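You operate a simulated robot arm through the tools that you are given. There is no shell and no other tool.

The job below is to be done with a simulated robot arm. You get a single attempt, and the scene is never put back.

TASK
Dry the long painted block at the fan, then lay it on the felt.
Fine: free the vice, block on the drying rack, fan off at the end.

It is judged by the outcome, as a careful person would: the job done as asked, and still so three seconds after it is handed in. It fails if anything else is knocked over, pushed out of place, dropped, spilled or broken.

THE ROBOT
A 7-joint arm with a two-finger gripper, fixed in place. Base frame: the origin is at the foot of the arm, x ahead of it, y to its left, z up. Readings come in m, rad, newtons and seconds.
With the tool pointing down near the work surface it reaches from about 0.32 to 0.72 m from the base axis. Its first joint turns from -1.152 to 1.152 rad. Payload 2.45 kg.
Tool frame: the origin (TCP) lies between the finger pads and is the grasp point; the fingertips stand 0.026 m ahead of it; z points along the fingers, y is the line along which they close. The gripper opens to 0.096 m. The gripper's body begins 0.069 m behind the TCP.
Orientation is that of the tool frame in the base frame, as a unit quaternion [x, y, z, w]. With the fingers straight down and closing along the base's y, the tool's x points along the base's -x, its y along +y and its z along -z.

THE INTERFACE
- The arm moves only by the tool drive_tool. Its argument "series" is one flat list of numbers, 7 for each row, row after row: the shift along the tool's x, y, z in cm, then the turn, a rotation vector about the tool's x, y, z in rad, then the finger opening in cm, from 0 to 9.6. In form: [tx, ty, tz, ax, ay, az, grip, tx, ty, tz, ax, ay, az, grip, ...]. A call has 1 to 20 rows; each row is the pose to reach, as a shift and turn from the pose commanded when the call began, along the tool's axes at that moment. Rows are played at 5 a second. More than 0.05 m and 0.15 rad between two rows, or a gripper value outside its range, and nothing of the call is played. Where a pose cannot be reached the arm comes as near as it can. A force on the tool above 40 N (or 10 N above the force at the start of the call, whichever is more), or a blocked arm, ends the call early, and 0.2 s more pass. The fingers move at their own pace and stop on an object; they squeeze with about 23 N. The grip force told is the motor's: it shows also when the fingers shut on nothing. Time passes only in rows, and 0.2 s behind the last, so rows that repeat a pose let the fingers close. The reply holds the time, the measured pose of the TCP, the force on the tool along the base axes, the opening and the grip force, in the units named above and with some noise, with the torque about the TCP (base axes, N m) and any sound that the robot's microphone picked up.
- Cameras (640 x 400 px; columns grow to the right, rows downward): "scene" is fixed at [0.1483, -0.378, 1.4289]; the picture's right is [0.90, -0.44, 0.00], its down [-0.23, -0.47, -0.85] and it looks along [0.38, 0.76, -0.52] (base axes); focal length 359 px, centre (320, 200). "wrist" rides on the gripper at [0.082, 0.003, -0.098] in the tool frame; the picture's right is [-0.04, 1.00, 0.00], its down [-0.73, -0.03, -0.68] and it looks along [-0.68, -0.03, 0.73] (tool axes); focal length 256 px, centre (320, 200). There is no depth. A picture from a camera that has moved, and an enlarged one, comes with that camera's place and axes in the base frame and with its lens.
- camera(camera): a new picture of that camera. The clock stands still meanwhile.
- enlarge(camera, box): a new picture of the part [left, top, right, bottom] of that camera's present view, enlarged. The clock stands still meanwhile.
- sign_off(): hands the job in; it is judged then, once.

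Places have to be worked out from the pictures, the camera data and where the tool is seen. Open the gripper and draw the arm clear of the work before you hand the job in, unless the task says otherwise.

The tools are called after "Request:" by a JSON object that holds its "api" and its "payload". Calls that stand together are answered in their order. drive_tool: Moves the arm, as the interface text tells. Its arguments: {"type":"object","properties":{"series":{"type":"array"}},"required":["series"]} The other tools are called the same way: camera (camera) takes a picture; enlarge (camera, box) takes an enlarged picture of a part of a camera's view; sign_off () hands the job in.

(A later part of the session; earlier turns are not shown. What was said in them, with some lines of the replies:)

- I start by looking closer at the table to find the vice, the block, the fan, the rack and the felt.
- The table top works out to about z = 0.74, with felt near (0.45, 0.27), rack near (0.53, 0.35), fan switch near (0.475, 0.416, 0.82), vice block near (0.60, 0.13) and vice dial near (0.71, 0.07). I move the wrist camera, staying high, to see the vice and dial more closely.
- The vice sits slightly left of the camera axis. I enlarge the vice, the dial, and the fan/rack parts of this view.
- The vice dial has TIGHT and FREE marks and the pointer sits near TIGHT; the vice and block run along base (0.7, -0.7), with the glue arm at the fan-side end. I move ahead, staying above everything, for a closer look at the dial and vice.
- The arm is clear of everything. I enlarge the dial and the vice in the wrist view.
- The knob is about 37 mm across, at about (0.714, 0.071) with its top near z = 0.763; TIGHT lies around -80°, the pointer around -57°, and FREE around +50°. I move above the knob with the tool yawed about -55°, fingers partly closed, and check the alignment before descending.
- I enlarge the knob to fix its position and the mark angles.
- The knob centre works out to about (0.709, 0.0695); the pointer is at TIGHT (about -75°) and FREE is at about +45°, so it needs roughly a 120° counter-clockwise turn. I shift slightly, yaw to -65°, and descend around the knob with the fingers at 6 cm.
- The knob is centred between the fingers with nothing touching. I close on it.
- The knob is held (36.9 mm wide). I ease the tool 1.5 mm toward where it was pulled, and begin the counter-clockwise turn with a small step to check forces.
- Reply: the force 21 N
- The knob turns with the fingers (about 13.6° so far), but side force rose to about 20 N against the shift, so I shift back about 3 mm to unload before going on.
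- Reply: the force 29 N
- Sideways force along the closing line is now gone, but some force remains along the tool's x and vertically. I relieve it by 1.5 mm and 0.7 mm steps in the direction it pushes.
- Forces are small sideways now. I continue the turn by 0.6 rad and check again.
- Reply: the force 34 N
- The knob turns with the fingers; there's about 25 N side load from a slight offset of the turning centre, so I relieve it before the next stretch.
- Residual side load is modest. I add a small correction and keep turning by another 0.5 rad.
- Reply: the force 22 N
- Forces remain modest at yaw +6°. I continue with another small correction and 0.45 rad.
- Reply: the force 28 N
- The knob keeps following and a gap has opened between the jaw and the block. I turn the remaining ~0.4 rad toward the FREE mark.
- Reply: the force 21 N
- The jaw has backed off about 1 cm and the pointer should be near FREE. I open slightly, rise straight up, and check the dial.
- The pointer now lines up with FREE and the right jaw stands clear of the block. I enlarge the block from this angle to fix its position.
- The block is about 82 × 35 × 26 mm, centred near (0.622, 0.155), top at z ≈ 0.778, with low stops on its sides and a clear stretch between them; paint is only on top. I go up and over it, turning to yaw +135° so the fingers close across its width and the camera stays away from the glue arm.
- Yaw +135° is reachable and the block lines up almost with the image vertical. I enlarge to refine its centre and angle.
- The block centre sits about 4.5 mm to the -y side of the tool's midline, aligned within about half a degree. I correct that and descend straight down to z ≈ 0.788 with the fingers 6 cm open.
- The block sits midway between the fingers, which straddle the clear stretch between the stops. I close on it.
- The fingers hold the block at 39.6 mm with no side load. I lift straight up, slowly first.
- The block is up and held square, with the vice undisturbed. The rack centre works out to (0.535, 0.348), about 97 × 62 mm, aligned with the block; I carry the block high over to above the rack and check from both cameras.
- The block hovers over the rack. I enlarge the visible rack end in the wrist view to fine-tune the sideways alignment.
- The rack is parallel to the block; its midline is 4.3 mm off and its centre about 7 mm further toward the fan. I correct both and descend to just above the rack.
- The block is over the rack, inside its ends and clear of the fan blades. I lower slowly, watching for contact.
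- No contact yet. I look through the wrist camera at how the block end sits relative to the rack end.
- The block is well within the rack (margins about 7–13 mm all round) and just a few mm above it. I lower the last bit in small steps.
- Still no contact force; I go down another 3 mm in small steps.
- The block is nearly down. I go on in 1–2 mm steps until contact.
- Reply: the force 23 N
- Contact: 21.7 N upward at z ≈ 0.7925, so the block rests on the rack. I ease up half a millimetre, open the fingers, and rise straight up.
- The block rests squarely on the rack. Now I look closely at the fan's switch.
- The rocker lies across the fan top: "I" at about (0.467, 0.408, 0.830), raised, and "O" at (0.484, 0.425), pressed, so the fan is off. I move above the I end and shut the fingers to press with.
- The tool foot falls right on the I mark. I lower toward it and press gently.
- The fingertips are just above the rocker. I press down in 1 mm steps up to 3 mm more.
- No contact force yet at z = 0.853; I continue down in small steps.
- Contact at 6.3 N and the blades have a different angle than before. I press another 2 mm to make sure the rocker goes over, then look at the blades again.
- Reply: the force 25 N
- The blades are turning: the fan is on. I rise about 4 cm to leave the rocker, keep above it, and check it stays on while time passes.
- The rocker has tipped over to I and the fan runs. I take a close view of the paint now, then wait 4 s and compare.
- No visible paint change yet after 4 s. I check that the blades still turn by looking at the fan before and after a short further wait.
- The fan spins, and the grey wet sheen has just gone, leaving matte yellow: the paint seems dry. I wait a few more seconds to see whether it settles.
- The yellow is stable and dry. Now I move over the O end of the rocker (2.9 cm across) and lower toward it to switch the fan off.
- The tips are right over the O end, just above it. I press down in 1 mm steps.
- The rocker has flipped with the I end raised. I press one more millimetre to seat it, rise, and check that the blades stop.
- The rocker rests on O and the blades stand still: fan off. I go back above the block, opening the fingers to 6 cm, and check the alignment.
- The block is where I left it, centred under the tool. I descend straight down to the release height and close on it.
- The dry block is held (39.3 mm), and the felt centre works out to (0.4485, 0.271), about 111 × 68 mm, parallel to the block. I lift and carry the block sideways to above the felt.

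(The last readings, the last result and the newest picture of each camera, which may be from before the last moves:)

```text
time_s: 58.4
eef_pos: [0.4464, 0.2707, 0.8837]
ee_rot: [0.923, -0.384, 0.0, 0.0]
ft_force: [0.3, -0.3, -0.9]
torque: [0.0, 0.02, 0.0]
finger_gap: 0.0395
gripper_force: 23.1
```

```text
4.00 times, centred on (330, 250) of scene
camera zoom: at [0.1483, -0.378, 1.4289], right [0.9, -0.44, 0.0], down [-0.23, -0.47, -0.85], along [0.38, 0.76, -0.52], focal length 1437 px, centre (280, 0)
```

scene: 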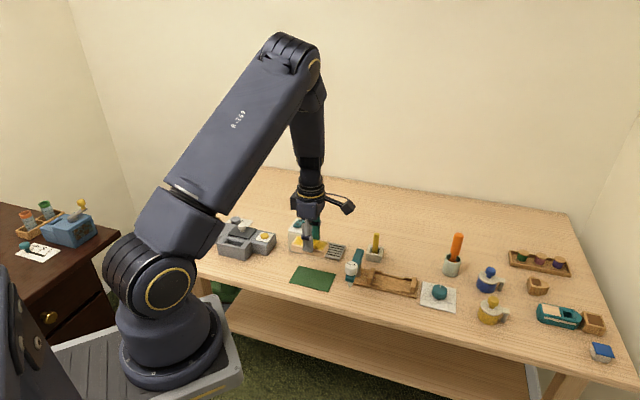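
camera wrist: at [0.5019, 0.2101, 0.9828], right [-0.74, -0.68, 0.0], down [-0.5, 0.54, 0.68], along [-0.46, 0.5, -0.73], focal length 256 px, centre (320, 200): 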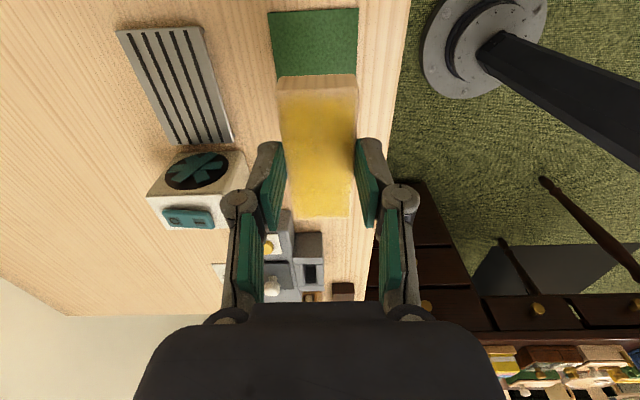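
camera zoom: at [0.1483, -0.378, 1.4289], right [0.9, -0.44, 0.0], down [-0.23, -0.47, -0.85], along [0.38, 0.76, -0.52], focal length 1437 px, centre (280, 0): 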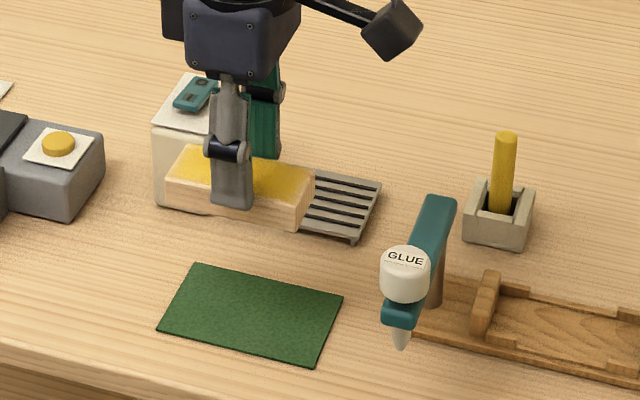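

The felt is beneath the block with its midline about 4 mm to one side. I correct that and descend to just above the felt.

Request:
{"api": "drive_tool", "payload": {"series": [0, -0.35, 0, 0, 0, 0, 2.5, 0, -0.35, 3, 0, 0, 0, 2.5, 0, -0.35, 6, 0, 0, 0, 2.5, 0, -0.35, 8, 0, 0, 0, 2.5, 0, -0.35, 9.4, 0, 0, 0, 2.5, 0, -0.35, 9.4, 0, 0, 0, 2.5]}}

Request:
{"api": "camera", "payload": {"camera": "wrist"}}

Request:
{"api": "enlarge", "payload": {"camera": "scene", "box": [280, 210, 380, 300]}}

```text
time_s: 59.8
eef_pos: [0.4504, 0.2751, 0.7894]
ee_rot: [0.923, -0.384, 0.0, 0.0]
ft_force: [-0.3, 0.0, -0.2]
torque: [-0.03, 0.04, -0.01]
finger_gap: 0.0393
gripper_force: 23.0
```

```text
taken
camera wrist: at [0.505, 0.2142, 0.8882], right [-0.74, -0.68, 0.0], down [-0.5, 0.54, 0.68], along [-0.46, 0.5, -0.73], focal length 256 px, centre (320, 200)
```

wrist: 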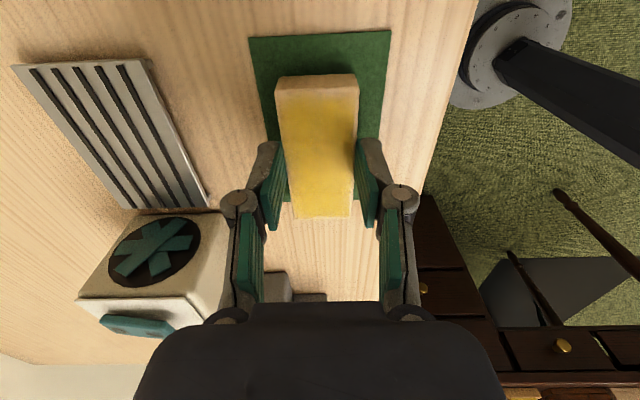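

```text
4.44 times, centred on (330, 255) of scene
camera zoom: at [0.1483, -0.3779, 1.4289], right [0.9, -0.44, 0.0], down [-0.23, -0.47, -0.85], along [0.38, 0.76, -0.52], focal length 1596 px, centre (276, -44)
```

zoom: 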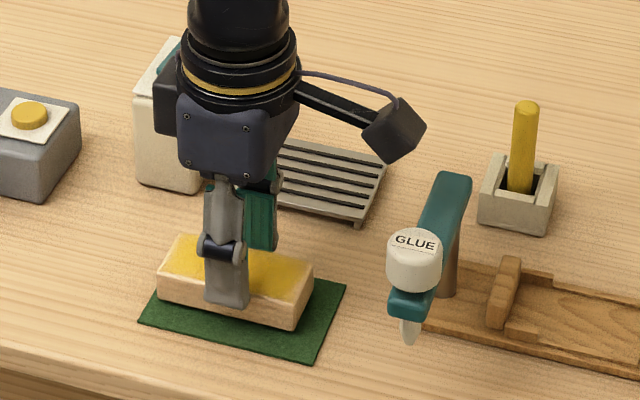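

The block is centred over the felt and the camera clears the glue bottle. I lower the last centimetre slowly.

Request:
{"api": "drive_tool", "payload": {"series": [0.15, 0, 0.3, 0, 0, 0, 2.5, 0.15, 0, 0.6, 0, 0, 0, 2.5, 0.15, 0, 0.85, 0, 0, 0, 2.5, 0.15, 0, 0.85, 0, 0, 0, 2.5]}}

```text
time_s: 60.8
eef_pos: [0.451, 0.273, 0.7817]
ee_rot: [0.923, -0.384, 0.0, -0.001]
ft_force: [-6.1, -5.3, 22.6]
torque: [-0.16, 0.16, 0.02]
finger_gap: 0.0391
gripper_force: 22.7
```

Contact at z ≈ 0.782 with 22.6 N. I check that the block really lies flat on the felt.

Request:
{"api": "enlarge", "payload": {"camera": "scene", "box": [290, 240, 350, 295]}}

Request:
{"api": "enlarge", "payload": {"camera": "wrist", "box": [230, 0, 410, 140]}}

```text
7.27 times, centred on (320, 268) of scene
camera zoom: at [0.1478, -0.3782, 1.4288], right [0.9, -0.44, 0.0], down [-0.23, -0.47, -0.85], along [0.38, 0.76, -0.52], focal length 2612 px, centre (320, -291)
```

zoom: 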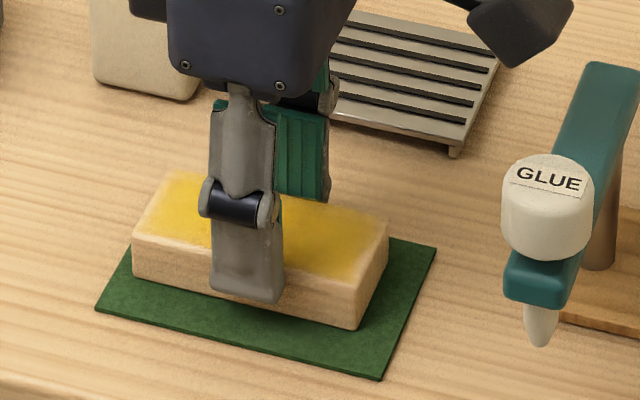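

```text
2.86 times, centred on (320, 70) of wrist
camera zoom: at [0.507, 0.2132, 0.881], right [-0.74, -0.68, 0.0], down [-0.5, 0.54, 0.68], along [-0.46, 0.5, -0.73], focal length 731 px, centre (320, 571)
```

zoom: 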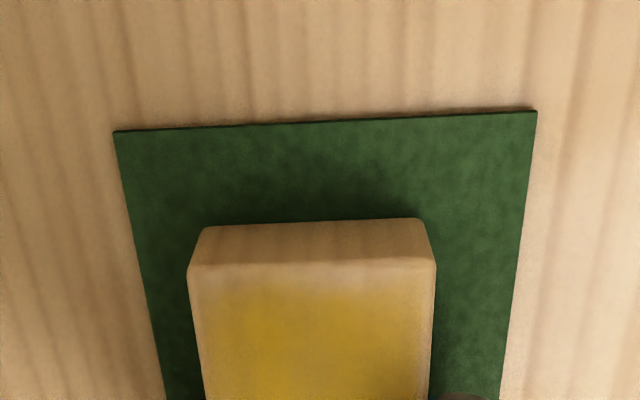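

The block lies flat within the felt on all sides. I ease the pressure, open the fingers, and rise straight up.

Request:
{"api": "drive_tool", "payload": {"series": [0, 0, -0.07, 0, 0, 0, 2.5, 0, 0, -0.07, 0, 0, 0, 3.6, 0, 0, -0.07, 0, 0, 0, 4.6, 0, 0, -0.07, 0, 0, 0, 6, 0, 0, -0.07, 0, 0, 0, 6, 0, 0, -1.5, 0, 0, 0, 6, 0, 0, -4, 0, 0, 0, 6, 0, 0, -8, 0, 0, 0, 6, 0, 0, -12, 0, 0, 0, 6, 0, 0, -16, 0, 0, 0, 6, 0, 0, -16, 0, 0, 0, 6]}}

Request:
{"api": "camera", "payload": {"camera": "wrist"}}

Request:
{"api": "camera", "payload": {"camera": "scene"}}

```text
time_s: 63.2
eef_pos: [0.4511, 0.2744, 0.9416]
ee_rot: [0.924, -0.383, 0.001, 0.0]
ft_force: [0.7, 0.7, 0.1]
torque: [-0.03, 0.03, 0.02]
finger_gap: 0.0601
gripper_force: 0.2
```

```text
taken
camera wrist: at [0.5059, 0.2145, 1.0398], right [-0.74, -0.68, 0.0], down [-0.5, 0.54, 0.68], along [-0.46, 0.5, -0.73], focal length 256 px, centre (320, 200)
```

wrist: 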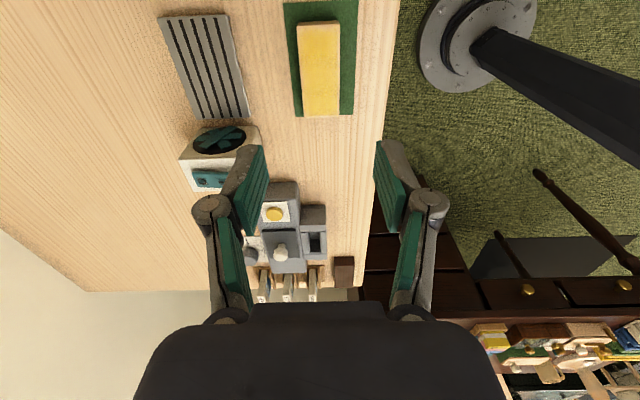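

```text
taken
```

scene: 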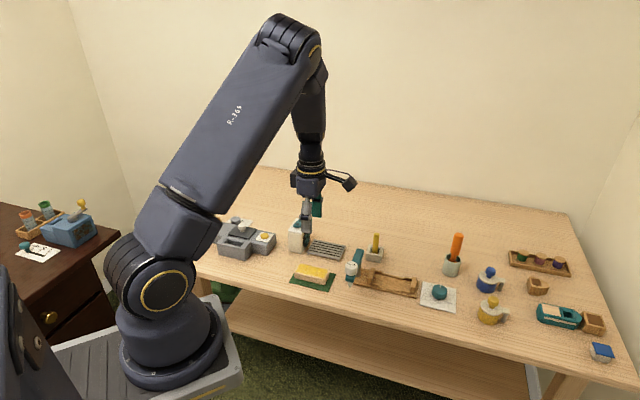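

I enlarge both views to make sure the block's far end is fully on the felt and that the fan and surroundings are in order.

Request:
{"api": "enlarge", "payload": {"camera": "wrist", "box": [260, 0, 380, 130]}}

Request:
{"api": "enlarge", "payload": {"camera": "scene", "box": [280, 250, 350, 300]}}

Request:
{"api": "enlarge", "payload": {"camera": "scene", "box": [330, 220, 470, 320]}}

```text
3.08 times, centred on (320, 65) of wrist
camera zoom: at [0.5059, 0.2145, 1.0398], right [-0.74, -0.68, 0.0], down [-0.5, 0.54, 0.68], along [-0.46, 0.5, -0.73], focal length 788 px, centre (320, 615)
```

zoom: 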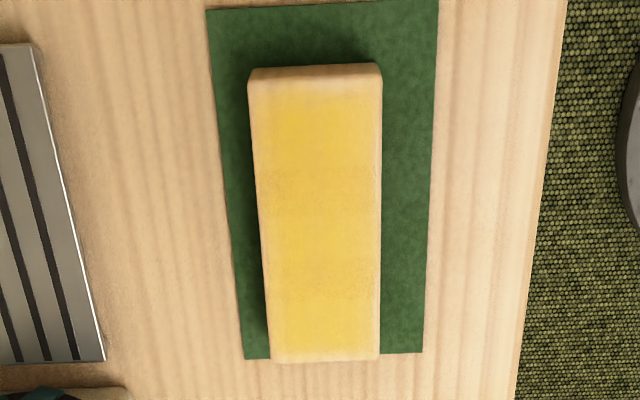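

```text
8.00 times, centred on (315, 275) of scene
camera zoom: at [0.1483, -0.378, 1.4289], right [0.9, -0.44, 0.0], down [-0.23, -0.47, -0.85], along [0.38, 0.76, -0.52], focal length 2874 px, centre (360, -400)
```

zoom: 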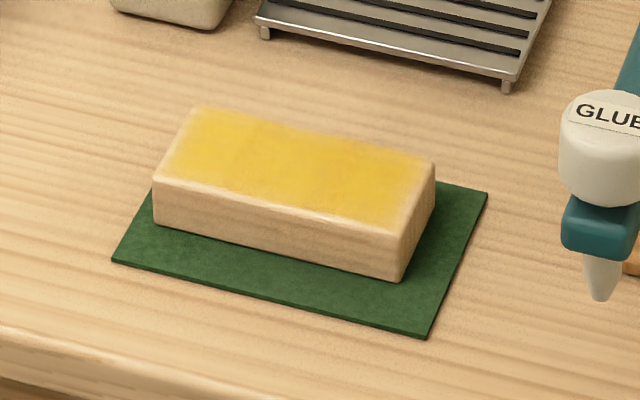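

```text
4.00 times, centred on (400, 270) of scene
camera zoom: at [0.1483, -0.378, 1.4289], right [0.9, -0.44, 0.0], down [-0.23, -0.47, -0.85], along [0.38, 0.76, -0.52], focal length 1437 px, centre (0, -80)
```

zoom: 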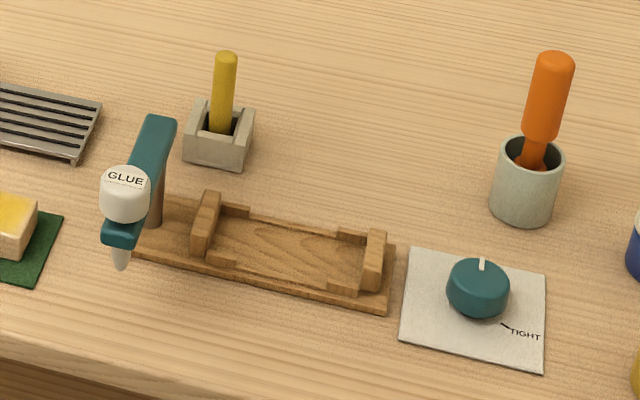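

The block lies wholly on the felt (about 1 cm or more margin each side), dry paint up, fan off, vice free and empty, nothing else moved. I raise the arm well clear with the gripper open.

Request:
{"api": "drive_tool", "payload": {"series": [0, 0, -3.5, 0, 0, 0, 8, 0, 0, -7, 0, 0, 0, 9, 0, 0, -10.5, 0, 0, 0, 9, 0, 0, -14, 0, 0, 0, 9, 0, 0, -14, 0, 0, 0, 9, 0, 0, -14, 0, 0, 0, 9]}}

Request:
{"api": "camera", "payload": {"camera": "scene"}}

Request:
{"api": "enlarge", "payload": {"camera": "scene", "box": [180, 190, 350, 300]}}

```text
time_s: 64.6
eef_pos: [0.4531, 0.2743, 1.084]
ee_rot: [0.923, -0.384, 0.0, 0.0]
ft_force: [-0.5, -0.8, -0.6]
torque: [0.0, 0.0, 0.04]
finger_gap: 0.0899
gripper_force: 0.0
```

```text
taken
```

scene: 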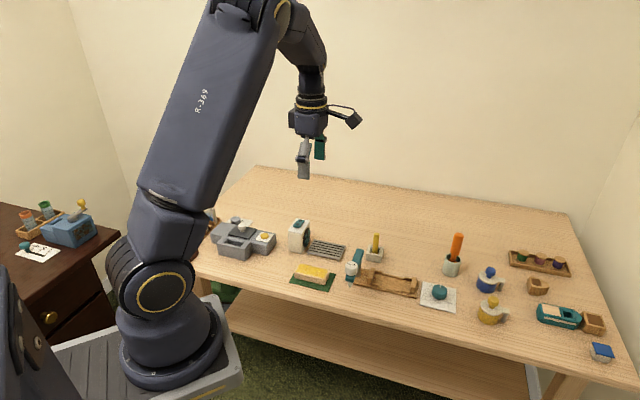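

```text
3.64 times, centred on (265, 245) of scene
camera zoom: at [0.1483, -0.378, 1.4289], right [0.9, -0.44, 0.0], down [-0.23, -0.47, -0.85], along [0.38, 0.76, -0.52], focal length 1306 px, centre (520, 36)
```

zoom: 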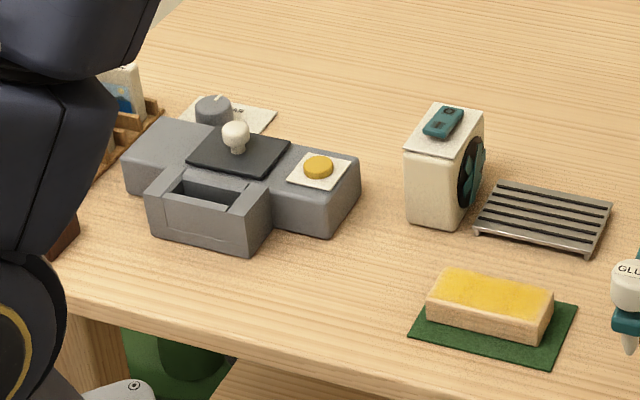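

The last picture shows the dry yellow block flat on the felt, the fan rocker on O with the blades still, the vice dial at FREE and everything else in place. The arm is clear and the gripper is open, so I hand the job in.

Request:
{"api": "sign_off", "payload": {}}

```text
The job is handed in.
```

The long painted block is dry and lying flat on the felt, paint side up. The job has been handed in.

- **Vice:** I turned the dial from TIGHT to FREE, the jaw backed off, and I lifted the block out by its unpainted sides.
- **Drying:** The block sat on the drying rack with the fan on for about 12 seconds. The paint changed from a wet grey sheen to matte yellow and stayed that way for about 4 seconds before I switched the fan off.
- **Felt:** The block rests fully on the felt, with about 1 cm or more to spare on each side.
- **Fan:** The switch is on O and the blades stood still in later pictures.

The arm is raised clear with the gripper open. In the final pictures, nothing else on the table looked moved or knocked over.
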